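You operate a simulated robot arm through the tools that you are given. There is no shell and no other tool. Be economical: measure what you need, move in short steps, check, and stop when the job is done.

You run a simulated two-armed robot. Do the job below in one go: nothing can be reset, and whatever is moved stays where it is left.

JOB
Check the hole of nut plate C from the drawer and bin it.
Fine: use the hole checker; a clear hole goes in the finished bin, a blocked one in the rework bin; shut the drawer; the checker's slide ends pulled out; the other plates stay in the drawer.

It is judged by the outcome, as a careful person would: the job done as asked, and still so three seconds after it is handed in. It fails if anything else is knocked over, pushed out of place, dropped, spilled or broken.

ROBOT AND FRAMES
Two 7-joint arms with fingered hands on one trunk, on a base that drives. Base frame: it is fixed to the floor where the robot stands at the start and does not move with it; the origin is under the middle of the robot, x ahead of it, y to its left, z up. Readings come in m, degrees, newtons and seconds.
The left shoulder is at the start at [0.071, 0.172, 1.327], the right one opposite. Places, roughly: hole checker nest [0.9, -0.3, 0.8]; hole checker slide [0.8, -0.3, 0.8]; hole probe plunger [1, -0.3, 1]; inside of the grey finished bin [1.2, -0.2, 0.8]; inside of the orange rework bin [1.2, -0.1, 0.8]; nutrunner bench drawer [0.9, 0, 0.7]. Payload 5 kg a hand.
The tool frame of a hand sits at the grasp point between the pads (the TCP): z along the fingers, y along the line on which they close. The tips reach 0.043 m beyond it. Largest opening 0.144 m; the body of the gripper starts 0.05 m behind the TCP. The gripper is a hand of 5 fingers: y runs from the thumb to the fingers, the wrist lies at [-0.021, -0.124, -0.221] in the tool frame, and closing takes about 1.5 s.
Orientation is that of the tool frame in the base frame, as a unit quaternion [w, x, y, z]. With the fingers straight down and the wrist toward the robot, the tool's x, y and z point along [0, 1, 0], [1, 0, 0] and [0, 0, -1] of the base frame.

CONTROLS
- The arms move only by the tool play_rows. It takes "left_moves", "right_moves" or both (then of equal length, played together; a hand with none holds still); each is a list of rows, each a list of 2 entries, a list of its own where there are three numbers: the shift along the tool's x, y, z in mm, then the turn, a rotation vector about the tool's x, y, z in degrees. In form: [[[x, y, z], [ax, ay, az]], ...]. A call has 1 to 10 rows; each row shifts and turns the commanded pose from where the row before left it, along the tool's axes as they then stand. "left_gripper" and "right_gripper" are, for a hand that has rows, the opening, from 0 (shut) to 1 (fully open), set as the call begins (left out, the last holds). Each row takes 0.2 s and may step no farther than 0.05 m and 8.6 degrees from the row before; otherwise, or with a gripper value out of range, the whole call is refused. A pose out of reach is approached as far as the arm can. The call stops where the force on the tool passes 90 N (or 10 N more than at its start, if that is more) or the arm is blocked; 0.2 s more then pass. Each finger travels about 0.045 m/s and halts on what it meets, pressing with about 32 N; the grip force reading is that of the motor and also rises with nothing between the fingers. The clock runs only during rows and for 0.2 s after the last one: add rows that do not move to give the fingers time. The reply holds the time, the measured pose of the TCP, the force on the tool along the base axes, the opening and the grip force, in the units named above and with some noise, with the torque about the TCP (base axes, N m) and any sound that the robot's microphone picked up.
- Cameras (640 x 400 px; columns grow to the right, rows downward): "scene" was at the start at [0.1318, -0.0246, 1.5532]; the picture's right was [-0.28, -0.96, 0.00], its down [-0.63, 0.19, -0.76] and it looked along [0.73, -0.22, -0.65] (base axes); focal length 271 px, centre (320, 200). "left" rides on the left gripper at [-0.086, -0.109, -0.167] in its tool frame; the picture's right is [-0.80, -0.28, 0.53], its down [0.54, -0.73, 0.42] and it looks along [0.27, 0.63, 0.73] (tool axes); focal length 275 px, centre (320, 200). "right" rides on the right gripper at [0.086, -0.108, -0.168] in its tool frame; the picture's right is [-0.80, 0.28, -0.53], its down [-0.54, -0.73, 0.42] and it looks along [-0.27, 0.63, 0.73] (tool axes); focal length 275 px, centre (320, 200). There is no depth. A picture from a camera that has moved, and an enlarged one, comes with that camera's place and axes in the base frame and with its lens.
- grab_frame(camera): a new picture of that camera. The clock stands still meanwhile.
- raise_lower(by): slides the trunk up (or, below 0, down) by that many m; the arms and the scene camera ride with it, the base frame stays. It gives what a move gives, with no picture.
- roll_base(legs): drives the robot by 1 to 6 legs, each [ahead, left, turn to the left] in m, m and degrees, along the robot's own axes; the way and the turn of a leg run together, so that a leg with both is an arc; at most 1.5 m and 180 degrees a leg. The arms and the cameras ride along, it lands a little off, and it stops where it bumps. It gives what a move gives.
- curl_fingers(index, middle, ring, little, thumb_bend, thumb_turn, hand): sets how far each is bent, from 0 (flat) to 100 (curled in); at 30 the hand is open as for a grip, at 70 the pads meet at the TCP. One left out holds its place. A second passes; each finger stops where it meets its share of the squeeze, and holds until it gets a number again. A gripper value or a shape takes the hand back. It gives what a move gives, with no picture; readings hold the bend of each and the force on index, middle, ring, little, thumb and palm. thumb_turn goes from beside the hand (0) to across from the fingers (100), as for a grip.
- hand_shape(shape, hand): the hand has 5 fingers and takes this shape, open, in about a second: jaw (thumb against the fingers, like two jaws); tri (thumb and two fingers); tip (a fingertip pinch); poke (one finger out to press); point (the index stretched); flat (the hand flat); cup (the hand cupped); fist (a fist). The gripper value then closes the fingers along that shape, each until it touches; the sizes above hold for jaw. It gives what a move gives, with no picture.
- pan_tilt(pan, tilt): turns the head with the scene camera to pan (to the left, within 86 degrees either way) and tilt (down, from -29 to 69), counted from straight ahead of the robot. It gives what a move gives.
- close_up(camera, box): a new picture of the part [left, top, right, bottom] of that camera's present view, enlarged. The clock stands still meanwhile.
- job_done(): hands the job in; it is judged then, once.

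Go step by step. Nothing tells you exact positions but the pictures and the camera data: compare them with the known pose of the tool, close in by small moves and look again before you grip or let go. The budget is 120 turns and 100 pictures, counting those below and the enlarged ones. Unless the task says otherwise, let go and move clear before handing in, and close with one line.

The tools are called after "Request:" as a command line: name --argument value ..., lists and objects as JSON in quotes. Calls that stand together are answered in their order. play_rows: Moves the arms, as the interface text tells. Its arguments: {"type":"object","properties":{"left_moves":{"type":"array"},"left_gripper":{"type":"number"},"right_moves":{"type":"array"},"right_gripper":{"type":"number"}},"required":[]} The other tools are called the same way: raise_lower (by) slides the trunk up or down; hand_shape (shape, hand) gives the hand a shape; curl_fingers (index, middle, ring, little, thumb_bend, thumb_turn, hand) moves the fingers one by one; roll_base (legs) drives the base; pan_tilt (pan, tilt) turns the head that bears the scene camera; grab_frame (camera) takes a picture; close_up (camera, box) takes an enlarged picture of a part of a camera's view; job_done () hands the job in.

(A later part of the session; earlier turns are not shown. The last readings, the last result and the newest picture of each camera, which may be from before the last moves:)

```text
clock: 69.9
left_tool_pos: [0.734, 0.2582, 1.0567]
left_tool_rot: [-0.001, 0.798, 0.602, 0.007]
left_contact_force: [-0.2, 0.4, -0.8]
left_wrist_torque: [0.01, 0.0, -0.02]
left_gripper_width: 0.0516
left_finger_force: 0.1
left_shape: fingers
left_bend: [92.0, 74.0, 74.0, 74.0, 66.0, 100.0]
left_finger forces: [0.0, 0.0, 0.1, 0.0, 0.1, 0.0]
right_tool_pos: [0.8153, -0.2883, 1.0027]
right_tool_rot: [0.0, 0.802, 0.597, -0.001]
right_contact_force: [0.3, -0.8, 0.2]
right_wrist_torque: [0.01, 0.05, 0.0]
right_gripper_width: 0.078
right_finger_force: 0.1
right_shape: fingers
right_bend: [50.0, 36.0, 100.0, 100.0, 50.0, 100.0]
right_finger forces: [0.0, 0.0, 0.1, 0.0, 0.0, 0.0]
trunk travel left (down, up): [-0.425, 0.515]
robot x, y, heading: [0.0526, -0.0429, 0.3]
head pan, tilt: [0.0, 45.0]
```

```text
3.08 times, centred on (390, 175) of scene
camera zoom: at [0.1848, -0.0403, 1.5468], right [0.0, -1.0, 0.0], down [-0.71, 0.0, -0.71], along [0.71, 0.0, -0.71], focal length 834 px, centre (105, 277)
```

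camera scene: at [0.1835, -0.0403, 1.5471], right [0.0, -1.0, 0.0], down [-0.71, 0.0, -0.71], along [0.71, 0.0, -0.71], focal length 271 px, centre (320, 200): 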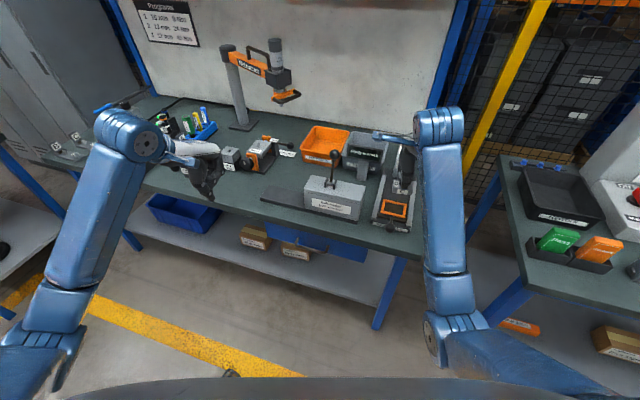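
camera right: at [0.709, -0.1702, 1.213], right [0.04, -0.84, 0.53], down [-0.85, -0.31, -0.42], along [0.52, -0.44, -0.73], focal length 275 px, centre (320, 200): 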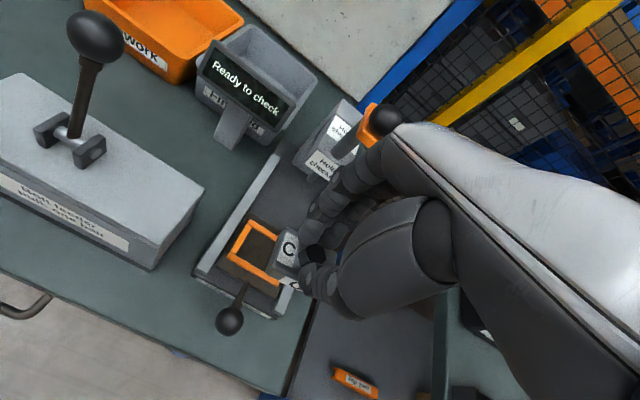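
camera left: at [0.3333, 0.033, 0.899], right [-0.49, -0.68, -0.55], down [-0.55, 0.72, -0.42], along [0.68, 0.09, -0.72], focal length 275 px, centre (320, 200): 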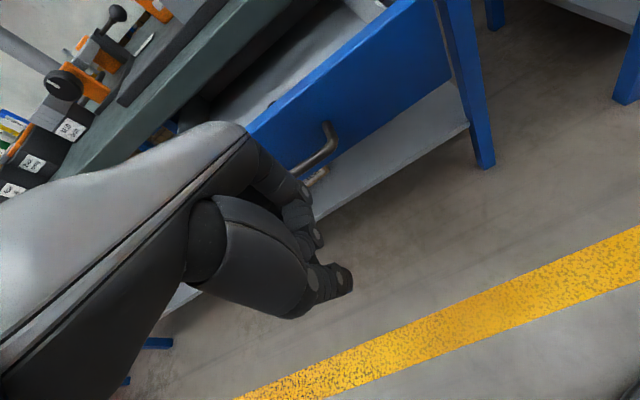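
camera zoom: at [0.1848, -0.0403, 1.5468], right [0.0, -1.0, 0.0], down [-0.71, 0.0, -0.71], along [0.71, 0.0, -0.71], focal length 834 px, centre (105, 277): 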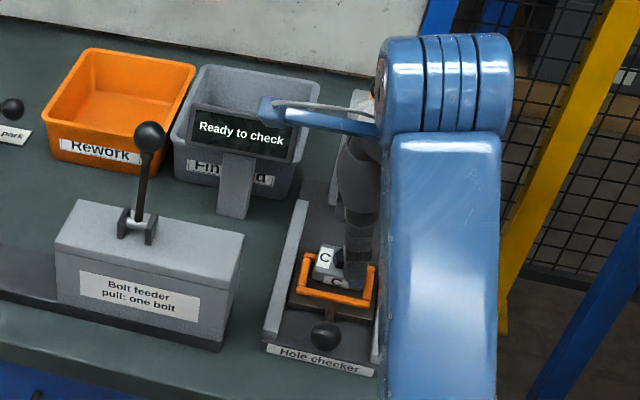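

I need to know whether the plate sits flat inside the frame, so I'll zoom in tightly.

Request:
close_up --camera "right" --box '[250, 170, 320, 240]'

```text
5.71 times, centred on (285, 205) of right
camera zoom: at [0.7356, -0.1737, 1.1697], right [0.04, -0.84, 0.53], down [-0.85, -0.31, -0.42], along [0.52, -0.44, -0.73], focal length 1573 px, centre (520, 171)
```

zoom: 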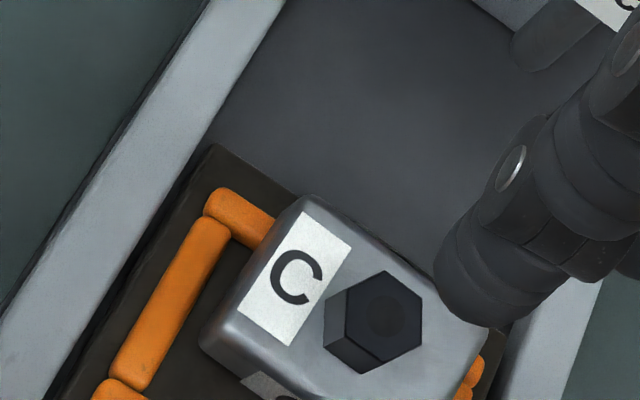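

It may be resting on the rear bar; I need an unobstructed second view to triangulate. I'll pull the hand back out of the line of sight.

Request:
play_rows --right_moves '[[[-20, -40, -10], [0, 0, 0]], [[-40, -20, -10], [0, 0, 0]], [[-40, 0, -10], [0, 0, 0]], [[-30, 0, -10], [0, 0, 0]], [[0, 0, 0], [0, 0, 0]]]'

Request:
close_up --camera "scene" --box '[365, 160, 435, 230]'

Request:
close_up --camera "right" --box '[160, 80, 320, 240]'

```text
clock: 71.1
left_tool_pos: [0.7338, 0.2592, 1.0557]
left_tool_rot: [-0.001, 0.798, 0.602, 0.006]
left_contact_force: [0.2, 0.6, 0.5]
left_wrist_torque: [-0.01, -0.05, -0.01]
left_gripper_width: 0.0515
left_finger_force: 0.0
left_shape: fingers
left_bend: [92.0, 74.0, 74.0, 74.0, 66.0, 100.0]
left_finger forces: [0.0, 0.1, 0.0, 0.1, 0.0, 0.1]
right_tool_pos: [0.723, -0.3935, 1.0449]
right_tool_rot: [-0.001, 0.802, 0.597, 0.0]
right_contact_force: [-0.3, -0.3, -0.7]
right_wrist_torque: [-0.02, -0.01, -0.02]
right_gripper_width: 0.078
right_finger_force: 0.1
right_shape: fingers
right_bend: [50.0, 36.0, 100.0, 100.0, 50.0, 100.0]
right_finger forces: [0.0, 0.0, 0.0, 0.1, 0.0, 0.0]
trunk travel left (down, up): [-0.425, 0.515]
robot x, y, heading: [0.0502, -0.0371, -0.0]
head pan, tilt: [0.0, 45.0]
```

```text
5.71 times, centred on (400, 195) of scene
camera zoom: at [0.1846, -0.0393, 1.5469], right [0.01, -1.0, 0.0], down [-0.71, 0.0, -0.71], along [0.71, 0.0, -0.71], focal length 1549 px, centre (-137, 229)
```

zoom: 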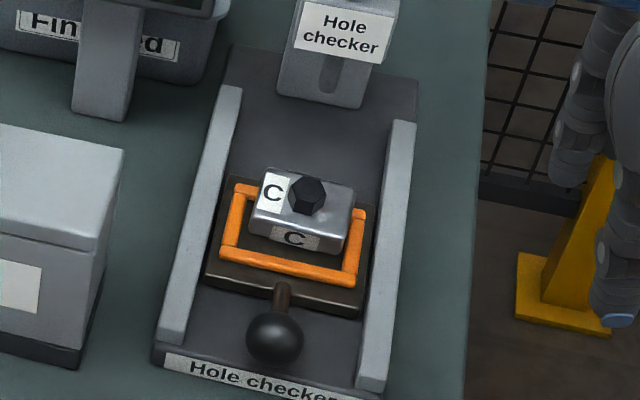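

```text
2.50 times, centred on (240, 160) of right
camera zoom: at [0.6426, -0.2795, 1.2117], right [0.04, -0.84, 0.53], down [-0.85, -0.31, -0.42], along [0.52, -0.44, -0.73], focal length 688 px, centre (520, 300)
```

zoom: 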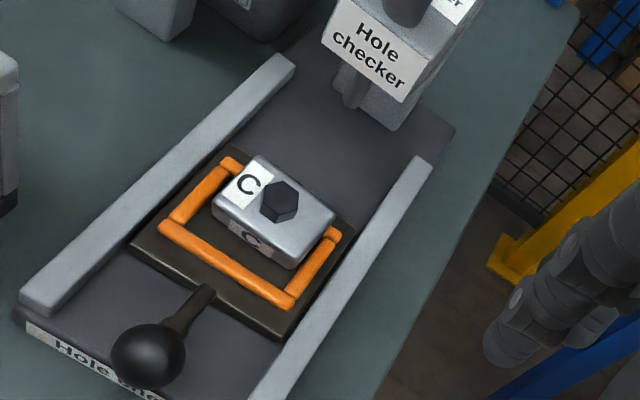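

The geometry is ambiguous, so I'll zoom in maximally on the plate to see whether it is level and inside the bars.

Request:
close_up --camera "scene" --box '[382, 180, 418, 212]'

Request:
close_up --camera "right" --box '[210, 130, 310, 215]'

```text
12.50 times, centred on (400, 196) of scene
camera zoom: at [0.1846, -0.0393, 1.5469], right [0.01, -1.0, 0.0], down [-0.71, 0.0, -0.71], along [0.71, 0.0, -0.71], focal length 3389 px, centre (-680, 250)
```

zoom: 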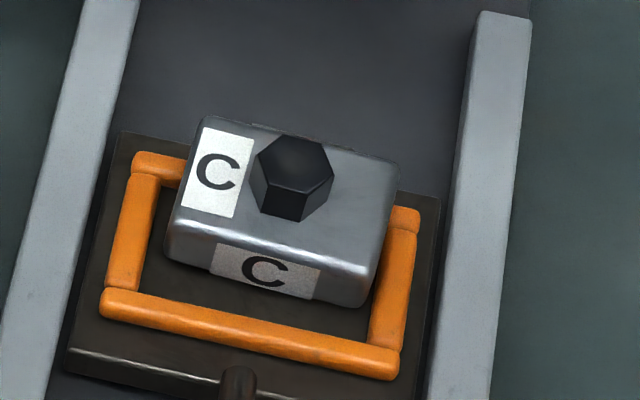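

```text
4.71 times, centred on (260, 172) of right
camera zoom: at [0.6426, -0.2795, 1.2117], right [0.04, -0.84, 0.53], down [-0.85, -0.31, -0.42], along [0.52, -0.44, -0.73], focal length 1295 px, centre (602, 329)
```

zoom: 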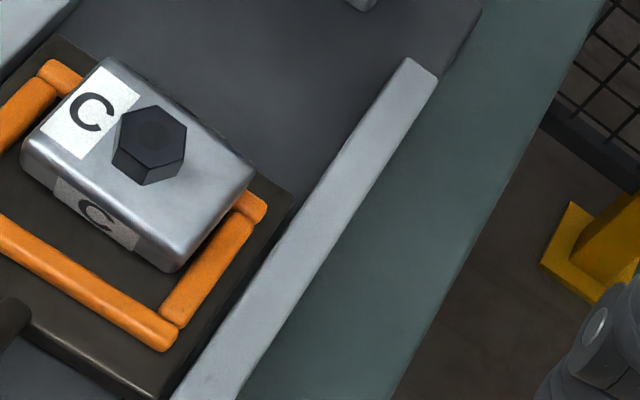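

The plate is resting on the rear bar, about 12 mm too far forward. I'll regrip the hex slightly higher this time, lift, set it back 12 mm and reseat it.

Request:
hand_shape --hand "right" --shape "tri"

Request:
play_rows --right_moves '[[[30, 35, 0], [0, 0, 0]], [[30, 35, 0], [0, 0, 0]], [[30, 35, 0], [0, 0, 0]], [[29, 36, 0], [0, 0, 0]], [[0, 0, 40], [0, 0, 0]], [[0, 0, 40], [0, 0, 0]], [[0, 0, 40], [0, 0, 0]], [[0, 0, 0], [0, 0, 0]]]' --right_gripper 0.4

Request:
close_up --camera "right" --box '[230, 180, 370, 320]'

```text
clock: 72.0
left_tool_pos: [0.7339, 0.2592, 1.0567]
left_tool_rot: [-0.002, 0.798, 0.603, 0.006]
left_contact_force: [0.2, 0.1, -0.1]
left_wrist_torque: [0.03, -0.01, 0.0]
left_gripper_width: 0.0519
left_finger_force: 0.1
left_shape: fingers
left_bend: [92.0, 74.0, 74.0, 74.0, 66.0, 100.0]
left_finger forces: [0.0, 0.1, 0.0, 0.0, 0.0, 0.1]
right_tool_pos: [0.722, -0.394, 1.0448]
right_tool_rot: [0.0, 0.802, 0.597, -0.001]
right_contact_force: [-0.4, -1.0, -0.1]
right_wrist_torque: [0.03, -0.04, 0.0]
right_gripper_width: 0.1435
right_finger_force: 0.0
right_shape: tri
right_bend: [30.0, 30.0, 99.0, 99.0, 30.0, 98.0]
right_finger forces: [0.1, 0.1, 0.1, 0.1, 0.0, 0.0]
trunk travel left (down, up): [-0.425, 0.515]
robot x, y, heading: [0.0559, -0.0404, 0.3]
head pan, tilt: [0.0, 45.0]
```

```text
clock: 73.0
left_tool_pos: [0.7329, 0.2479, 1.0594]
left_tool_rot: [-0.002, 0.802, 0.598, 0.009]
left_contact_force: [0.8, -0.1, -0.7]
left_wrist_torque: [0.03, 0.08, -0.01]
left_gripper_width: 0.0517
left_finger_force: 0.1
left_shape: fingers
left_bend: [92.0, 74.0, 74.0, 74.0, 66.0, 100.0]
left_finger forces: [0.1, 0.0, 0.0, 0.0, 0.1, 0.0]
right_tool_pos: [0.8716, -0.3477, 1.0384]
right_tool_rot: [-0.002, 0.812, 0.583, -0.008]
right_contact_force: [-36.2, -22.0, 4.0]
right_wrist_torque: [0.6, -1.16, -1.1]
right_gripper_width: 0.0546
right_finger_force: 0.1
right_shape: tri
right_bend: [74.0, 49.0, 99.0, 99.0, 73.0, 100.0]
right_finger forces: [37.2, 0.0, 0.1, 0.0, 0.1, 0.0]
trunk travel left (down, up): [-0.425, 0.515]
robot x, y, heading: [0.0473, -0.0444, -0.5]
head pan, tilt: [0.0, 45.0]
stopped in row 5 (right hand): the force on the tool passed its limit at 103 N (the readings are from after the stop); the commanded pose is now the measured one
```

```text
2.86 times, centred on (300, 250) of right
camera zoom: at [0.7974, -0.2305, 1.2072], right [0.02, -0.84, 0.54], down [-0.87, -0.28, -0.41], along [0.5, -0.46, -0.74], focal length 786 px, centre (377, 57)
```

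zoom: 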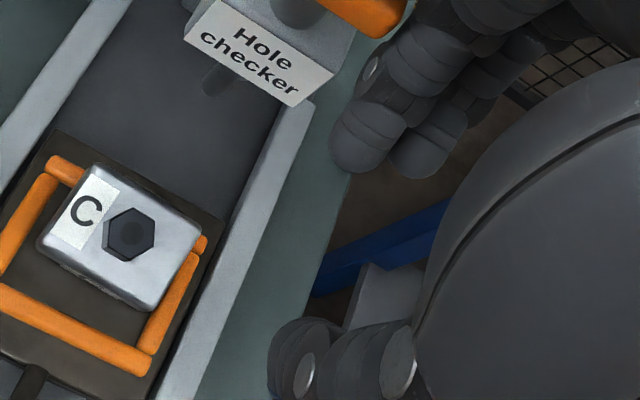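

The index bumped the checker's head: its overhang is closer than I reckoned. I'll back straight off, and instead first pull the carriage out by its knob (near [0.787, -0.282, 0.857]) so the plate is clear of the head.

Request:
play_rows --right_moves '[[[0, -35, 0], [0, 0, -1]], [[0, -35, 0], [0, 0, -1]], [[17, -33, 0], [0, 0, 0]], [[17, 0, 0], [0, 0, 0]], [[0, 0, 30], [0, 0, 0]], [[0, 0, 30], [0, 0, 0]], [[0, 0, 30], [0, 0, 0]], [[0, 0, 0], [0, 0, 0]]]'

Request:
close_up --camera "scene" --box '[330, 100, 450, 240]'

Request:
close_up --camera "right" --box '[200, 140, 380, 320]'

```text
clock: 74.8
left_tool_pos: [0.7356, 0.253, 1.0568]
left_tool_rot: [-0.002, 0.8, 0.601, 0.006]
left_contact_force: [0.8, -0.4, 0.2]
left_wrist_torque: [0.01, -0.01, 0.05]
left_gripper_width: 0.0515
left_finger_force: 0.1
left_shape: fingers
left_bend: [92.0, 74.0, 74.0, 74.0, 66.0, 100.0]
left_finger forces: [0.1, 0.0, 0.0, 0.0, 0.0, 0.0]
right_tool_pos: [0.7854, -0.2756, 0.9484]
right_tool_rot: [-0.002, 0.799, 0.602, -0.006]
right_contact_force: [-0.6, 0.2, 0.4]
right_wrist_torque: [-0.04, 0.0, -0.01]
right_gripper_width: 0.0575
right_finger_force: 0.0
right_shape: tri
right_bend: [74.0, 49.0, 99.0, 99.0, 73.0, 100.0]
right_finger forces: [0.0, 0.1, 0.0, 0.0, 0.0, 0.0]
trunk travel left (down, up): [-0.425, 0.515]
robot x, y, heading: [0.0499, -0.0413, -0.5]
head pan, tilt: [0.0, 45.0]
```

```text
2.86 times, centred on (390, 170) of scene
camera zoom: at [0.1827, -0.0414, 1.547], right [0.0, -1.0, 0.0], down [-0.71, 0.0, -0.71], along [0.71, 0.0, -0.71], focal length 775 px, centre (120, 286)
```

zoom: 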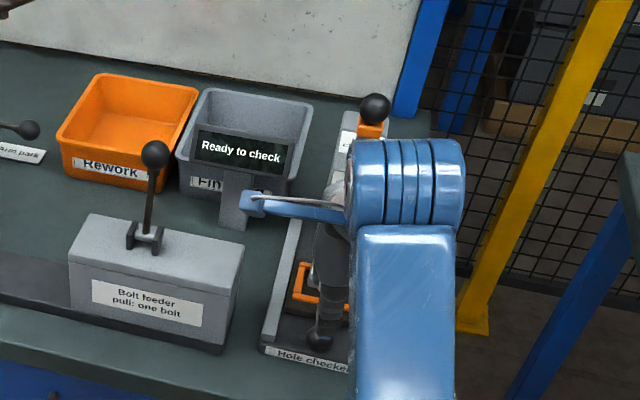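

```text
2.22 times, centred on (290, 230) of right
camera zoom: at [0.7066, -0.1631, 1.116], right [0.06, -0.84, 0.54], down [-0.85, -0.32, -0.41], along [0.52, -0.43, -0.74], focal length 612 px, centre (387, 133)
```

zoom: 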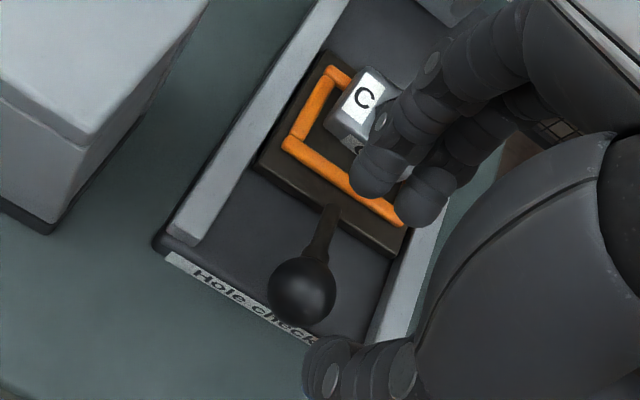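

The hand is well aligned over the knob and the checker looks undisturbed. I'll lower and grip the knob.

Request:
play_rows --right_moves '[[[0, 3, 25], [0, 0, 0]], [[0, 0, 26], [0, 0, 0]], [[0, 0, 0], [0, 0, 0]]]'

Request:
play_rows --right_moves '[[[0, 0, 0], [0, 0, 0]], [[0, 0, 0], [0, 0, 0]], [[0, 0, 0], [0, 0, 0]], [[0, 0, 0], [0, 0, 0]], [[0, 0, 0], [0, 0, 0]], [[0, 0, 0], [0, 0, 0]]]' --right_gripper 0.0

```text
clock: 75.6
left_tool_pos: [0.7348, 0.2548, 1.0567]
left_tool_rot: [-0.001, 0.801, 0.599, 0.007]
left_contact_force: [0.4, -0.8, 0.0]
left_wrist_torque: [0.03, 0.02, -0.02]
left_gripper_width: 0.0516
left_finger_force: 0.2
left_shape: fingers
left_bend: [92.0, 74.0, 74.0, 74.0, 66.0, 100.0]
left_finger forces: [0.0, 0.0, 0.0, 0.0, 0.0, 0.0]
right_tool_pos: [0.7884, -0.2782, 0.8961]
right_tool_rot: [-0.002, 0.799, 0.601, -0.007]
right_contact_force: [0.3, -0.1, -0.5]
right_wrist_torque: [-0.01, 0.01, 0.02]
right_gripper_width: 0.0576
right_finger_force: 0.0
right_shape: tri
right_bend: [74.0, 49.0, 99.0, 99.0, 73.0, 100.0]
right_finger forces: [0.0, 0.0, 0.0, 0.1, 0.0, 0.0]
trunk travel left (down, up): [-0.425, 0.515]
robot x, y, heading: [0.0506, -0.0416, -0.5]
head pan, tilt: [0.0, 45.0]
```

```text
clock: 77.0
left_tool_pos: [0.7344, 0.2547, 1.0584]
left_tool_rot: [-0.001, 0.8, 0.6, 0.006]
left_contact_force: [0.1, 0.5, 0.2]
left_wrist_torque: [0.0, 0.0, 0.02]
left_gripper_width: 0.0518
left_finger_force: 0.0
left_shape: fingers
left_bend: [92.0, 74.0, 74.0, 74.0, 66.0, 100.0]
left_finger forces: [0.1, 0.0, 0.1, 0.0, 0.1, 0.1]
right_tool_pos: [0.7899, -0.2768, 0.9]
right_tool_rot: [0.001, 0.799, 0.601, -0.006]
right_contact_force: [1.2, 3.7, 24.2]
right_wrist_torque: [0.18, -0.27, 0.0]
right_gripper_width: 0.0043
right_finger_force: 31.9
right_shape: tri
right_bend: [71.0, 73.0, 100.0, 100.0, 73.0, 100.0]
right_finger forces: [20.5, 0.1, 0.0, 0.1, 26.0, 0.0]
trunk travel left (down, up): [-0.425, 0.515]
robot x, y, heading: [0.0511, -0.0374, -0.0]
head pan, tilt: [0.0, 45.0]
```

The pinch slipped off the top of the ball (closed to 4 mm). I'll open, go about 20 mm lower, and grip again.

Request:
play_rows --right_moves '[[[0, 0, -6], [0, 0, 0]], [[0, 0, 0], [0, 0, 0]], [[0, 0, 0], [0, 0, 0]], [[0, 0, 0], [0, 0, 0]], [[0, 0, 0], [0, 0, 0]], [[0, 0, 12], [0, 0, 0]], [[0, 0, 12], [0, 0, 0]], [[0, 0, 0], [0, 0, 0]]]' --right_gripper 0.4

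Request:
play_rows --right_moves '[[[0, 0, 0], [0, 0, 0]], [[0, 0, 0], [0, 0, 0]], [[0, 0, 0], [0, 0, 0]], [[0, 0, 0], [0, 0, 0]], [[0, 0, 0], [0, 0, 0]], [[0, 0, 0], [0, 0, 0]]]' --right_gripper 0.0

```text
clock: 78.8
left_tool_pos: [0.7336, 0.2539, 1.0574]
left_tool_rot: [0.0, 0.8, 0.599, 0.007]
left_contact_force: [-0.3, -1.3, 0.6]
left_wrist_torque: [-0.02, 0.01, 0.0]
left_gripper_width: 0.0516
left_finger_force: 0.1
left_shape: fingers
left_bend: [92.0, 74.0, 74.0, 74.0, 66.0, 100.0]
left_finger forces: [0.1, 0.0, 0.1, 0.0, 0.1, 0.0]
right_tool_pos: [0.7886, -0.2744, 0.8837]
right_tool_rot: [-0.001, 0.799, 0.601, -0.006]
right_contact_force: [0.6, -1.6, 17.9]
right_wrist_torque: [-0.34, -0.51, -0.01]
right_gripper_width: 0.0574
right_finger_force: 0.0
right_shape: tri
right_bend: [74.0, 50.0, 99.0, 99.0, 73.0, 100.0]
right_finger forces: [0.0, 17.6, 0.0, 0.0, 0.0, 0.0]
trunk travel left (down, up): [-0.425, 0.515]
robot x, y, heading: [0.0499, -0.0392, -0.3]
head pan, tilt: [0.0, 45.0]
```

```text
clock: 80.2
left_tool_pos: [0.7325, 0.253, 1.0573]
left_tool_rot: [-0.001, 0.8, 0.6, 0.006]
left_contact_force: [0.5, 1.1, 0.6]
left_wrist_torque: [-0.01, -0.02, -0.02]
left_gripper_width: 0.0514
left_finger_force: 0.1
left_shape: fingers
left_bend: [92.0, 74.0, 74.0, 74.0, 66.0, 100.0]
left_finger forces: [0.0, 0.0, 0.0, 0.1, 0.0, 0.0]
right_tool_pos: [0.7878, -0.276, 0.8827]
right_tool_rot: [-0.002, 0.799, 0.601, -0.006]
right_contact_force: [-2.0, -2.4, 24.2]
right_wrist_torque: [-0.25, -0.3, -0.26]
right_gripper_width: 0.0249
right_finger_force: 32.1
right_shape: tri
right_bend: [71.0, 56.0, 100.0, 100.0, 75.0, 100.0]
right_finger forces: [19.2, 18.6, 0.0, 0.0, 28.8, 0.0]
trunk travel left (down, up): [-0.425, 0.515]
robot x, y, heading: [0.0477, -0.036, -0.3]
head pan, tilt: [0.0, 45.0]
```

Now the ball is held at 25 mm with all three digits. Pulling the slide out along the bench direction.

Request:
play_rows --right_moves '[[[0, -8, -2], [0, 0, 0]], [[0, -10, 0], [0, 0, 0]], [[0, -10, 0], [0, 0, 0]], [[0, -10, 0], [0, 0, 0]], [[0, -8, 0], [0, 0, 0]], [[0, 0, 0], [0, 0, 0]]]'

Request:
close_up --camera "right" --box '[220, 120, 380, 300]'

```text
clock: 81.6
left_tool_pos: [0.7354, 0.2547, 1.0562]
left_tool_rot: [-0.001, 0.801, 0.599, 0.006]
left_contact_force: [0.6, 0.4, 0.4]
left_wrist_torque: [-0.01, 0.04, -0.02]
left_gripper_width: 0.0515
left_finger_force: 0.0
left_shape: fingers
left_bend: [92.0, 74.0, 74.0, 74.0, 66.0, 100.0]
left_finger forces: [0.0, 0.1, 0.0, 0.0, 0.1, 0.1]
right_tool_pos: [0.7448, -0.2629, 0.8847]
right_tool_rot: [-0.001, 0.799, 0.601, -0.006]
right_contact_force: [25.6, -4.4, 26.5]
right_wrist_torque: [-0.45, -1.68, -0.17]
right_gripper_width: 0.0239
right_finger_force: 32.1
right_shape: tri
right_bend: [57.0, 52.0, 100.0, 100.0, 77.0, 100.0]
right_finger forces: [26.2, 26.3, 0.0, 0.1, 16.3, 0.0]
trunk travel left (down, up): [-0.425, 0.515]
robot x, y, heading: [0.0516, -0.0426, 0.3]
head pan, tilt: [0.0, 45.0]
```

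```text
2.22 times, centred on (300, 210) of right
camera zoom: at [0.6657, -0.1498, 1.0521], right [0.06, -0.84, 0.54], down [-0.85, -0.32, -0.41], along [0.52, -0.44, -0.73], focal length 612 px, centre (364, 178)
```

zoom: 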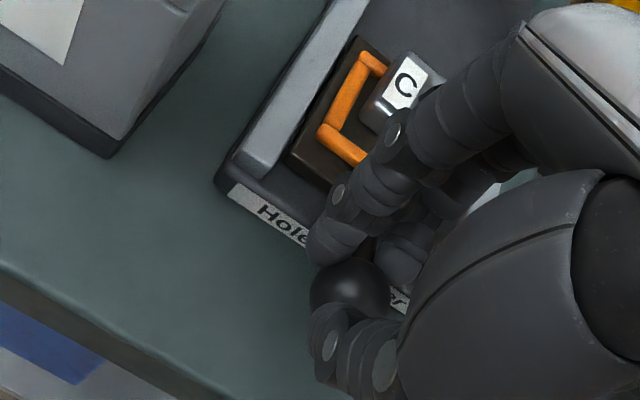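

The slide is at its outer stop. I'll release the knob, lift, and measure the plate again.

Request:
play_rows --right_moves '[[[0, 4, 0], [0, 0, 0]], [[0, 0, 0], [0, 0, 0]], [[0, 0, 0], [0, 0, 0]], [[0, 0, 0], [0, 0, 0]], [[0, 0, 0], [0, 0, 0]], [[0, 0, -40], [0, 0, 0]], [[0, 0, -45], [0, 0, 0]], [[0, 0, 0], [0, 0, 0]]]' --right_gripper 0.5

Request:
close_up --camera "right" --box '[230, 130, 370, 270]'

Request:
close_up --camera "scene" --box '[370, 170, 430, 230]'

```text
clock: 83.4
left_tool_pos: [0.7352, 0.253, 1.0571]
left_tool_rot: [-0.001, 0.8, 0.6, 0.007]
left_contact_force: [-0.4, -0.3, 0.8]
left_wrist_torque: [0.03, 0.01, 0.01]
left_gripper_width: 0.0517
left_finger_force: 0.0
left_shape: fingers
left_bend: [92.0, 74.0, 74.0, 74.0, 66.0, 100.0]
left_finger forces: [0.0, 0.0, 0.0, 0.0, 0.0, 0.1]
right_tool_pos: [0.7496, -0.2631, 0.9669]
right_tool_rot: [-0.003, 0.8, 0.6, -0.008]
right_contact_force: [-0.8, -0.8, 0.3]
right_wrist_torque: [-0.01, 0.02, 0.0]
right_gripper_width: 0.0718
right_finger_force: 0.1
right_shape: tri
right_bend: [74.0, 45.0, 99.0, 99.0, 70.0, 100.0]
right_finger forces: [0.0, 0.0, 0.0, 0.0, 0.0, 0.0]
trunk travel left (down, up): [-0.425, 0.515]
robot x, y, heading: [0.0521, -0.0417, -0.3]
head pan, tilt: [0.0, 45.0]
```

```text
2.86 times, centred on (300, 200) of right
camera zoom: at [0.6708, -0.1485, 1.1346], right [0.06, -0.84, 0.54], down [-0.85, -0.32, -0.41], along [0.52, -0.43, -0.74], focal length 786 px, centre (377, 200)
```

zoom: 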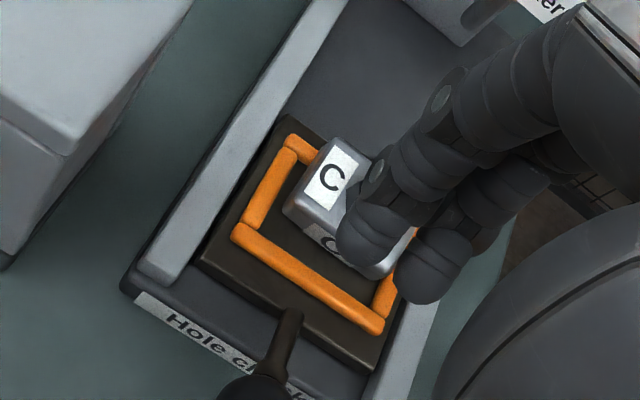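

```text
6.67 times, centred on (400, 200) of scene
camera zoom: at [0.1831, -0.0415, 1.5469], right [0.0, -1.0, 0.0], down [-0.71, 0.0, -0.71], along [0.71, 0.0, -0.71], focal length 1808 px, centre (-213, 200)
```

zoom: 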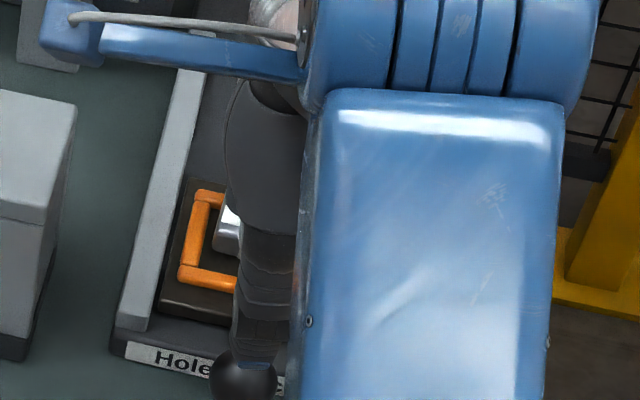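

With the slide against its outer stop, I can grip the hex and draw the plate back so it drops off the rear bar into the nest. Moving over it now.

Request:
play_rows --right_moves '[[[-4, 37, 0], [0, 0, 0]], [[-4, 37, 0], [0, 0, 0]], [[-4, 38, 0], [0, 0, 0]], [[0, 0, 27], [0, 0, 0]], [[0, 0, 27], [0, 0, 0]], [[0, 0, 0], [0, 0, 0]]]' --right_gripper 0.42

Request:
close_up --camera "right" --box '[230, 180, 370, 320]'

```text
clock: 84.8
left_tool_pos: [0.7357, 0.2529, 1.0561]
left_tool_rot: [-0.002, 0.8, 0.599, 0.007]
left_contact_force: [0.6, 1.0, 0.3]
left_wrist_torque: [-0.01, 0.0, 0.0]
left_gripper_width: 0.0518
left_finger_force: 0.2
left_shape: fingers
left_bend: [92.0, 74.0, 74.0, 74.0, 66.0, 100.0]
left_finger forces: [0.0, 0.0, 0.0, 0.1, 0.1, 0.1]
right_tool_pos: [0.8565, -0.3066, 0.9123]
right_tool_rot: [-0.002, 0.799, 0.601, -0.007]
right_contact_force: [-0.3, -0.3, 0.3]
right_wrist_torque: [-0.02, 0.02, 0.0]
right_gripper_width: 0.0609
right_finger_force: 0.1
right_shape: tri
right_bend: [74.0, 48.0, 99.0, 99.0, 72.0, 100.0]
right_finger forces: [0.1, 0.1, 0.1, 0.0, 0.0, 0.1]
trunk travel left (down, up): [-0.425, 0.515]
robot x, y, heading: [0.0513, -0.0422, -0.1]
head pan, tilt: [0.0, 45.0]
```

```text
2.86 times, centred on (300, 250) of right
camera zoom: at [0.7755, -0.1935, 1.0798], right [0.06, -0.84, 0.54], down [-0.85, -0.32, -0.41], along [0.52, -0.43, -0.74], focal length 786 px, centre (377, 57)
```

zoom: 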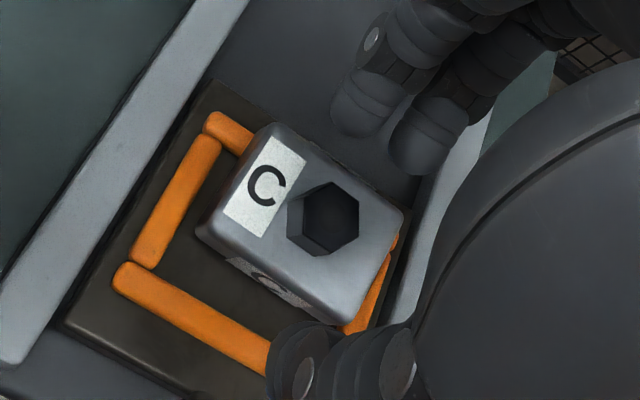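

The hex is 6 mm left of the pinch line; and the plate overlaps the rear and right bars. I'll centre, grip, lift a little, and shift 10 mm back and 4 mm left.

Request:
play_rows --right_moves '[[[6, 1, 0], [0, 0, 0]], [[0, 0, 0], [0, 0, 0]]]'

Request:
play_rows --right_moves '[[[0, 0, 0], [0, 0, 0]], [[0, 0, 0], [0, 0, 0]], [[0, 0, 0], [0, 0, 0]], [[0, 0, 0], [0, 0, 0]], [[0, 0, 0], [0, 0, 0]], [[0, 0, 0], [0, 0, 0]]]' --right_gripper 0.0

```text
clock: 85.4
left_tool_pos: [0.7354, 0.2549, 1.0571]
left_tool_rot: [-0.001, 0.8, 0.6, 0.006]
left_contact_force: [-0.2, -0.2, 0.5]
left_wrist_torque: [0.02, 0.0, -0.03]
left_gripper_width: 0.0514
left_finger_force: 0.1
left_shape: fingers
left_bend: [92.0, 74.0, 74.0, 74.0, 66.0, 100.0]
left_finger forces: [0.1, 0.0, 0.1, 0.0, 0.0, 0.0]
right_tool_pos: [0.8561, -0.302, 0.9119]
right_tool_rot: [-0.001, 0.799, 0.601, -0.008]
right_contact_force: [0.0, 0.0, -0.2]
right_wrist_torque: [0.02, 0.01, -0.02]
right_gripper_width: 0.0608
right_finger_force: 0.0
right_shape: tri
right_bend: [74.0, 48.0, 99.0, 99.0, 72.0, 100.0]
right_finger forces: [0.0, 0.0, 0.0, 0.0, 0.0, 0.0]
trunk travel left (down, up): [-0.425, 0.515]
robot x, y, heading: [0.0474, -0.0394, -0.3]
head pan, tilt: [0.0, 45.0]
```

```text
clock: 86.8
left_tool_pos: [0.7348, 0.2533, 1.0567]
left_tool_rot: [-0.001, 0.8, 0.599, 0.007]
left_contact_force: [-0.2, -0.2, -0.2]
left_wrist_torque: [0.04, 0.01, -0.01]
left_gripper_width: 0.0517
left_finger_force: 0.0
left_shape: fingers
left_bend: [92.0, 74.0, 74.0, 74.0, 66.0, 100.0]
left_finger forces: [0.0, 0.0, 0.1, 0.0, 0.1, 0.0]
right_tool_pos: [0.8563, -0.3023, 0.9131]
right_tool_rot: [-0.002, 0.799, 0.601, -0.007]
right_contact_force: [-0.9, 0.5, -0.1]
right_wrist_torque: [0.01, -0.02, -0.01]
right_gripper_width: 0.0
right_finger_force: 31.9
right_shape: tri
right_bend: [70.0, 66.0, 100.0, 100.0, 61.0, 100.0]
right_finger forces: [0.0, 0.0, 0.0, 0.1, 0.0, 0.0]
trunk travel left (down, up): [-0.425, 0.515]
robot x, y, heading: [0.0511, -0.0412, -0.1]
head pan, tilt: [0.0, 45.0]
```

It closed above the hex, so the plate sits lower than I thought. I'll open, lower 12 mm and grip again.

Request:
play_rows --right_moves '[[[0, 0, 0], [0, 0, 0]], [[0, 0, 0], [0, 0, 0]], [[0, 0, 0], [0, 0, 0]], [[0, 0, 0], [0, 0, 0]], [[-2, 3, 4], [0, 0, 0]], [[0, 0, 8], [0, 0, 0]], [[0, 0, 0], [0, 0, 0]]]' --right_gripper 0.42

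Request:
play_rows --right_moves '[[[0, 0, 0], [0, 0, 0]], [[0, 0, 0], [0, 0, 0]], [[0, 0, 0], [0, 0, 0]], [[0, 0, 0], [0, 0, 0]], [[0, 0, 0], [0, 0, 0]], [[0, 0, 0], [0, 0, 0]]]' --right_gripper 0.0

```text
clock: 88.4
left_tool_pos: [0.7352, 0.2546, 1.057]
left_tool_rot: [-0.001, 0.8, 0.6, 0.006]
left_contact_force: [0.0, -0.2, 0.6]
left_wrist_torque: [-0.01, -0.01, 0.0]
left_gripper_width: 0.0517
left_finger_force: 0.0
left_shape: fingers
left_bend: [92.0, 74.0, 74.0, 74.0, 66.0, 100.0]
left_finger forces: [0.0, 0.1, 0.1, 0.0, 0.1, 0.0]
right_tool_pos: [0.8575, -0.3041, 0.9006]
right_tool_rot: [-0.002, 0.799, 0.601, -0.007]
right_contact_force: [-0.4, 0.2, -0.1]
right_wrist_torque: [-0.02, 0.07, 0.0]
right_gripper_width: 0.0601
right_finger_force: 0.1
right_shape: tri
right_bend: [74.0, 48.0, 99.0, 99.0, 72.0, 100.0]
right_finger forces: [0.0, 0.0, 0.0, 0.0, 0.0, 0.0]
trunk travel left (down, up): [-0.425, 0.515]
robot x, y, heading: [0.0519, -0.0392, 0.1]
head pan, tilt: [0.0, 45.0]
```

```text
clock: 89.8
left_tool_pos: [0.7348, 0.2531, 1.0573]
left_tool_rot: [-0.002, 0.8, 0.6, 0.007]
left_contact_force: [-0.2, 1.3, 0.5]
left_wrist_torque: [-0.01, 0.0, 0.0]
left_gripper_width: 0.0517
left_finger_force: 0.1
left_shape: fingers
left_bend: [92.0, 74.0, 74.0, 74.0, 66.0, 100.0]
left_finger forces: [0.1, 0.0, 0.0, 0.1, 0.0, 0.0]
right_tool_pos: [0.8584, -0.3047, 0.9003]
right_tool_rot: [-0.002, 0.8, 0.6, -0.007]
right_contact_force: [0.1, 0.1, 2.7]
right_wrist_torque: [0.01, -0.12, -0.12]
right_gripper_width: 0.0229
right_finger_force: 32.3
right_shape: tri
right_bend: [73.0, 58.0, 100.0, 100.0, 74.0, 100.0]
right_finger forces: [12.5, 14.1, 0.0, 0.0, 26.8, 0.1]
trunk travel left (down, up): [-0.425, 0.515]
robot x, y, heading: [0.0527, -0.037, -0.3]
head pan, tilt: [0.0, 45.0]
```

Good grip now at 23 mm. Lift 10 mm, shift back and left, and lower gently.

Request:
play_rows --right_moves '[[[0, 0, -10], [0, 0, 0]], [[2, -5, 0], [0, 0, 0]], [[2, -5, 0], [0, 0, 0]], [[0, 0, 5], [0, 0, 0]], [[0, 0, 5], [0, 0, 0]], [[0, 0, 0], [0, 0, 0]]]'

Request:
close_up --camera "right" --box '[230, 180, 370, 320]'

```text
clock: 91.2
left_tool_pos: [0.7339, 0.2545, 1.0575]
left_tool_rot: [-0.001, 0.8, 0.6, 0.007]
left_contact_force: [-0.1, -0.6, -0.1]
left_wrist_torque: [0.03, 0.02, -0.06]
left_gripper_width: 0.0514
left_finger_force: 0.0
left_shape: fingers
left_bend: [92.0, 74.0, 74.0, 74.0, 66.0, 100.0]
left_finger forces: [0.0, 0.0, 0.0, 0.0, 0.0, 0.1]
right_tool_pos: [0.8497, -0.2975, 0.9048]
right_tool_rot: [0.0, 0.799, 0.601, -0.006]
right_contact_force: [3.2, -0.9, 20.3]
right_wrist_torque: [-0.25, -0.33, 0.06]
right_gripper_width: 0.0196
right_finger_force: 32.2
right_shape: tri
right_bend: [74.0, 74.0, 100.0, 100.0, 80.0, 100.0]
right_finger forces: [0.0, 23.2, 0.0, 0.1, 0.0, 0.0]
trunk travel left (down, up): [-0.425, 0.515]
robot x, y, heading: [0.0474, -0.0436, -0.1]
head pan, tilt: [0.0, 45.0]
```

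```text
2.86 times, centred on (300, 250) of right
camera zoom: at [0.7695, -0.1834, 1.0714], right [0.06, -0.84, 0.54], down [-0.85, -0.32, -0.41], along [0.52, -0.44, -0.73], focal length 786 px, centre (377, 57)
```

zoom: 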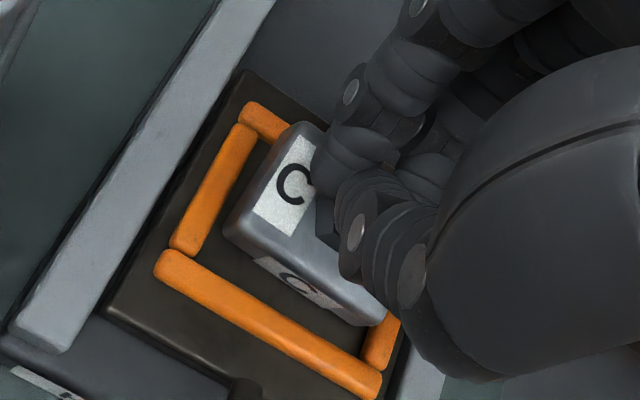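

The fingers slid off the hex as it lifted, but the plate moved partly. With the slide on its stop, I'll grip again and just drag the plate horizontally instead of lifting.

Request:
play_rows --right_moves '[[[0, 0, -6], [0, 0, 0]], [[0, 0, 0], [0, 0, 0]], [[0, 0, 0], [0, 0, 0]], [[0, 0, 0], [0, 0, 0]], [[0, 0, 0], [0, 0, 0]], [[-3, 6, 0], [0, 0, 0]], [[0, 0, 4], [0, 0, 0]], [[0, 0, 4], [0, 0, 0]], [[0, 0, 0], [0, 0, 0]]]' --right_gripper 0.42

Request:
play_rows --right_moves '[[[0, 0, 0], [0, 0, 0]], [[0, 0, 0], [0, 0, 0]], [[0, 0, 0], [0, 0, 0]], [[0, 0, 0], [0, 0, 0]], [[0, 0, 0], [0, 0, 0]], [[0, 0, 0], [0, 0, 0]]]' --right_gripper 0.0

Request:
play_rows --right_moves '[[[1, -3, 0], [0, 0, 0]], [[1, -3, 0], [0, 0, 0]], [[1, -3, 0], [0, 0, 0]], [[0, -3, 0], [0, 0, 0]], [[0, 0, 0], [0, 0, 0]]]'

```text
clock: 93.2
left_tool_pos: [0.7327, 0.2557, 1.0587]
left_tool_rot: [0.0, 0.8, 0.6, 0.008]
left_contact_force: [0.5, 0.3, -0.7]
left_wrist_torque: [0.01, 0.0, 0.01]
left_gripper_width: 0.0517
left_finger_force: 0.0
left_shape: fingers
left_bend: [92.0, 74.0, 74.0, 74.0, 66.0, 100.0]
left_finger forces: [0.1, 0.0, 0.1, 0.1, 0.0, 0.0]
right_tool_pos: [0.8543, -0.3005, 0.9038]
right_tool_rot: [0.0, 0.799, 0.601, -0.006]
right_contact_force: [2.5, 3.5, 31.9]
right_wrist_torque: [-0.48, -0.91, 0.14]
right_gripper_width: 0.0601
right_finger_force: 0.1
right_shape: tri
right_bend: [74.0, 50.0, 99.0, 99.0, 72.0, 100.0]
right_finger forces: [0.1, 30.5, 0.1, 0.1, 0.0, 0.1]
trunk travel left (down, up): [-0.425, 0.515]
robot x, y, heading: [0.055, -0.0412, -0.5]
head pan, tilt: [0.0, 45.0]
```

```text
clock: 94.6
left_tool_pos: [0.7324, 0.256, 1.0583]
left_tool_rot: [0.0, 0.8, 0.6, 0.008]
left_contact_force: [0.2, -0.5, -0.6]
left_wrist_torque: [-0.01, 0.01, 0.01]
left_gripper_width: 0.0518
left_finger_force: 0.1
left_shape: fingers
left_bend: [92.0, 74.0, 74.0, 74.0, 66.0, 100.0]
left_finger forces: [0.0, 0.1, 0.2, 0.1, 0.0, 0.1]
right_tool_pos: [0.8533, -0.301, 0.9001]
right_tool_rot: [0.0, 0.799, 0.602, -0.007]
right_contact_force: [1.5, 5.8, 33.9]
right_wrist_torque: [-0.18, -0.56, 0.07]
right_gripper_width: 0.0157
right_finger_force: 32.1
right_shape: tri
right_bend: [75.0, 77.0, 100.0, 100.0, 66.0, 100.0]
right_finger forces: [10.4, 26.4, 0.0, 0.0, 24.1, 0.0]
trunk travel left (down, up): [-0.425, 0.515]
robot x, y, heading: [0.0531, -0.0398, -0.2]
head pan, tilt: [0.0, 45.0]
```

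```text
clock: 95.8
left_tool_pos: [0.7316, 0.2544, 1.059]
left_tool_rot: [0.0, 0.8, 0.6, 0.007]
left_contact_force: [0.1, 0.2, -0.2]
left_wrist_torque: [0.02, 0.0, 0.0]
left_gripper_width: 0.0516
left_finger_force: 0.2
left_shape: fingers
left_bend: [92.0, 74.0, 74.0, 74.0, 66.0, 100.0]
left_finger forces: [0.1, 0.0, 0.1, 0.0, 0.1, 0.0]
right_tool_pos: [0.8414, -0.2959, 0.9009]
right_tool_rot: [0.0, 0.801, 0.599, -0.007]
right_contact_force: [-1.9, -1.7, 34.5]
right_wrist_torque: [-0.47, -0.48, -0.08]
right_gripper_width: 0.0153
right_finger_force: 32.3
right_shape: tri
right_bend: [75.0, 77.0, 100.0, 100.0, 66.0, 100.0]
right_finger forces: [8.8, 28.4, 0.0, 0.0, 25.9, 0.0]
trunk travel left (down, up): [-0.425, 0.515]
robot x, y, heading: [0.0532, -0.0392, 0.2]
head pan, tilt: [0.0, 45.0]
```

I'll open, rise and look at where the plate ended up.

Request:
play_rows --right_moves '[[[0, 0, 0], [0, 0, 0]], [[0, 0, 0], [0, 0, 0]], [[0, 0, 0], [0, 0, 0]], [[0, 0, 0], [0, 0, 0]], [[0, 0, -25], [0, 0, 0]], [[0, -30, -35], [0, 0, 0]], [[0, -30, -20], [0, 0, 0]], [[0, 0, 0], [0, 0, 0]]]' --right_gripper 0.6

Request:
close_up --camera "right" --box '[220, 120, 370, 260]'

```text
clock: 97.6
left_tool_pos: [0.735, 0.2529, 1.056]
left_tool_rot: [-0.001, 0.8, 0.599, 0.006]
left_contact_force: [0.4, 0.7, -0.1]
left_wrist_torque: [-0.02, 0.04, 0.01]
left_gripper_width: 0.0518
left_finger_force: 0.1
left_shape: fingers
left_bend: [92.0, 74.0, 74.0, 74.0, 66.0, 100.0]
left_finger forces: [0.0, 0.0, 0.0, 0.1, 0.0, 0.0]
right_tool_pos: [0.7901, -0.2777, 0.9795]
right_tool_rot: [-0.003, 0.799, 0.601, -0.008]
right_contact_force: [0.6, 0.3, -0.5]
right_wrist_torque: [0.03, 0.02, 0.04]
right_gripper_width: 0.0863
right_finger_force: 0.1
right_shape: tri
right_bend: [74.0, 41.0, 99.0, 99.0, 66.0, 100.0]
right_finger forces: [0.1, 0.1, 0.1, 0.0, 0.1, 0.0]
trunk travel left (down, up): [-0.425, 0.515]
robot x, y, heading: [0.0514, -0.0446, -0.0]
head pan, tilt: [0.0, 45.0]
```

```text
2.86 times, centred on (295, 190) of right
camera zoom: at [0.7101, -0.1644, 1.1474], right [0.06, -0.84, 0.54], down [-0.85, -0.32, -0.41], along [0.52, -0.43, -0.74], focal length 786 px, centre (391, 229)
```

zoom: 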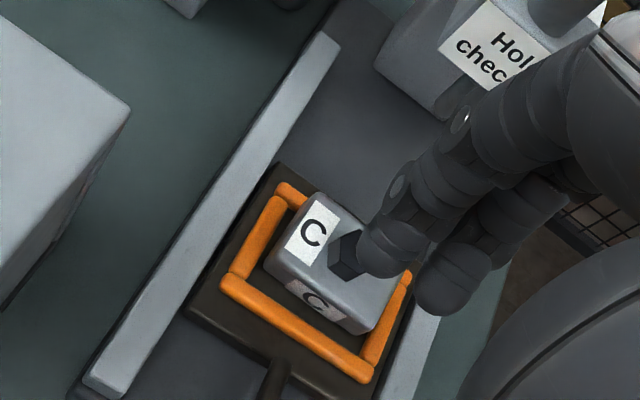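

The plate is still perched on the rear/right bars and the slide has crept in about 3 cm. I'll pull the slide back out by the knob first, as before.

Request:
play_rows --right_moves '[[[0, -15, 0], [0, 0, 0]], [[0, 0, 32], [0, 0, 0]], [[0, 0, 32], [0, 0, 0]], [[0, 0, 32], [0, 0, 0]], [[0, 0, 0], [0, 0, 0]]]' --right_gripper 0.42

Request:
play_rows --right_moves '[[[0, 0, 0], [0, 0, 0]], [[0, 0, 0], [0, 0, 0]], [[0, 0, 0], [0, 0, 0]], [[0, 0, 0], [0, 0, 0]], [[0, 0, 0], [0, 0, 0]], [[0, 0, 0], [0, 0, 0]]]' --right_gripper 0.0

Request:
play_rows --right_moves '[[[0, -10, 0], [0, 0, 0]], [[0, -10, 0], [0, 0, 0]], [[0, -10, 0], [0, 0, 0]], [[0, -5, 0], [0, 0, 0]], [[0, 0, 0], [0, 0, 0]]]'

```text
clock: 98.8
left_tool_pos: [0.735, 0.2539, 1.0561]
left_tool_rot: [-0.002, 0.8, 0.6, 0.006]
left_contact_force: [0.3, -0.1, -0.3]
left_wrist_torque: [0.0, 0.0, -0.02]
left_gripper_width: 0.0516
left_finger_force: 0.1
left_shape: fingers
left_bend: [92.0, 74.0, 74.0, 74.0, 66.0, 100.0]
left_finger forces: [0.0, 0.0, 0.1, 0.0, 0.1, 0.0]
right_tool_pos: [0.7714, -0.2801, 0.8887]
right_tool_rot: [0.0, 0.8, 0.6, -0.008]
right_contact_force: [0.8, 0.8, 2.5]
right_wrist_torque: [-0.02, -0.11, 0.05]
right_gripper_width: 0.0609
right_finger_force: 0.2
right_shape: tri
right_bend: [74.0, 48.0, 99.0, 99.0, 72.0, 100.0]
right_finger forces: [2.3, 0.0, 0.0, 0.1, 0.1, 0.1]
trunk travel left (down, up): [-0.425, 0.515]
robot x, y, heading: [0.0525, -0.0376, -0.1]
head pan, tilt: [0.0, 45.0]
```

```text
clock: 100.2
left_tool_pos: [0.7333, 0.2526, 1.0562]
left_tool_rot: [-0.001, 0.8, 0.6, 0.007]
left_contact_force: [-0.5, -0.9, -0.3]
left_wrist_torque: [0.01, 0.02, 0.0]
left_gripper_width: 0.0518
left_finger_force: 0.1
left_shape: fingers
left_bend: [92.0, 74.0, 74.0, 74.0, 66.0, 100.0]
left_finger forces: [0.0, 0.0, 0.1, 0.1, 0.0, 0.1]
right_tool_pos: [0.7692, -0.2793, 0.8877]
right_tool_rot: [0.0, 0.8, 0.6, -0.008]
right_contact_force: [0.4, 1.0, 8.4]
right_wrist_torque: [-0.02, -0.41, 0.13]
right_gripper_width: 0.0216
right_finger_force: 32.2
right_shape: tri
right_bend: [74.0, 53.0, 100.0, 100.0, 68.0, 100.0]
right_finger forces: [16.9, 14.7, 0.1, 0.0, 23.9, 0.1]
trunk travel left (down, up): [-0.425, 0.515]
robot x, y, heading: [0.0527, -0.0369, -0.3]
head pan, tilt: [0.0, 45.0]
```

```text
clock: 101.4
left_tool_pos: [0.7348, 0.2519, 1.0568]
left_tool_rot: [0.0, 0.8, 0.6, 0.007]
left_contact_force: [-0.2, 0.8, 0.1]
left_wrist_torque: [-0.01, -0.01, -0.03]
left_gripper_width: 0.0517
left_finger_force: 0.0
left_shape: fingers
left_bend: [92.0, 74.0, 74.0, 74.0, 66.0, 100.0]
left_finger forces: [0.0, 0.0, 0.1, 0.1, 0.0, 0.0]
right_tool_pos: [0.7417, -0.28, 0.8929]
right_tool_rot: [0.012, 0.801, 0.598, -0.01]
right_contact_force: [-0.9, -1.9, 19.0]
right_wrist_torque: [-0.09, -0.32, -0.02]
right_gripper_width: 0.0177
right_finger_force: 31.9
right_shape: tri
right_bend: [75.0, 60.0, 100.0, 100.0, 72.0, 100.0]
right_finger forces: [12.6, 0.0, 0.0, 0.0, 25.9, 0.0]
trunk travel left (down, up): [-0.425, 0.515]
robot x, y, heading: [0.0453, -0.0429, -0.2]
head pan, tilt: [0.0, 45.0]
```

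The slide should be at its stop again. I'll release, move the hand aside, and take a clear look from both cameras.

Request:
play_rows --right_moves '[[[0, 3, 0], [0, 0, 0]], [[0, 0, 0], [0, 0, 0]], [[0, 0, 0], [0, 0, 0]], [[0, 0, 0], [0, 0, 0]], [[0, 0, -45], [0, 0, 0]], [[0, 0, -45], [0, 0, 0]], [[-38, 0, -30], [0, 0, 0]], [[-38, 5, -15], [0, 0, 0]], [[-38, 5, -15], [0, 0, 0]], [[0, 0, 0], [0, 0, 0]]]' --right_gripper 0.5

Request:
close_up --camera "scene" --box '[376, 184, 420, 224]'

Request:
close_up --camera "right" --box '[160, 90, 300, 230]'

```text
clock: 103.6
left_tool_pos: [0.7338, 0.255, 1.0567]
left_tool_rot: [-0.001, 0.8, 0.6, 0.005]
left_contact_force: [0.2, 0.2, 0.0]
left_wrist_torque: [-0.03, 0.0, 0.02]
left_gripper_width: 0.0516
left_finger_force: 0.1
left_shape: fingers
left_bend: [92.0, 74.0, 74.0, 74.0, 66.0, 100.0]
left_finger forces: [0.1, 0.1, 0.0, 0.0, 0.0, 0.0]
right_tool_pos: [0.7205, -0.3778, 1.0333]
right_tool_rot: [-0.003, 0.8, 0.6, -0.008]
right_contact_force: [0.1, 0.5, -0.2]
right_wrist_torque: [-0.02, 0.02, 0.01]
right_gripper_width: 0.0717
right_finger_force: 0.1
right_shape: tri
right_bend: [74.0, 45.0, 99.0, 99.0, 70.0, 100.0]
right_finger forces: [0.0, 0.1, 0.1, 0.1, 0.0, 0.0]
trunk travel left (down, up): [-0.425, 0.515]
robot x, y, heading: [0.0515, -0.0396, -0.1]
head pan, tilt: [0.0, 45.0]
```

```text
10.00 times, centred on (398, 204) of scene
camera zoom: at [0.183, -0.0401, 1.5469], right [0.0, -1.0, 0.0], down [-0.71, 0.0, -0.71], along [0.71, 0.0, -0.71], focal length 2712 px, centre (-460, 160)
```

zoom: 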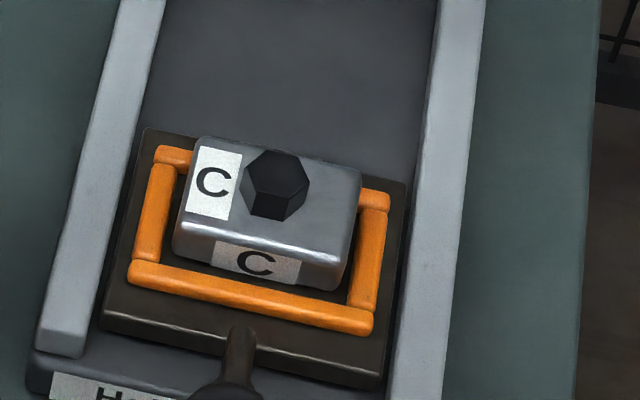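

```text
2.86 times, centred on (230, 160) of right
camera zoom: at [0.6424, -0.2652, 1.2006], right [0.06, -0.84, 0.54], down [-0.85, -0.32, -0.41], along [0.52, -0.43, -0.74], focal length 786 px, centre (577, 314)
```

zoom: 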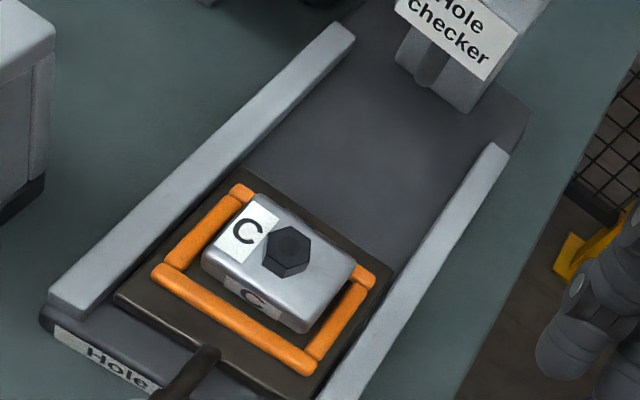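

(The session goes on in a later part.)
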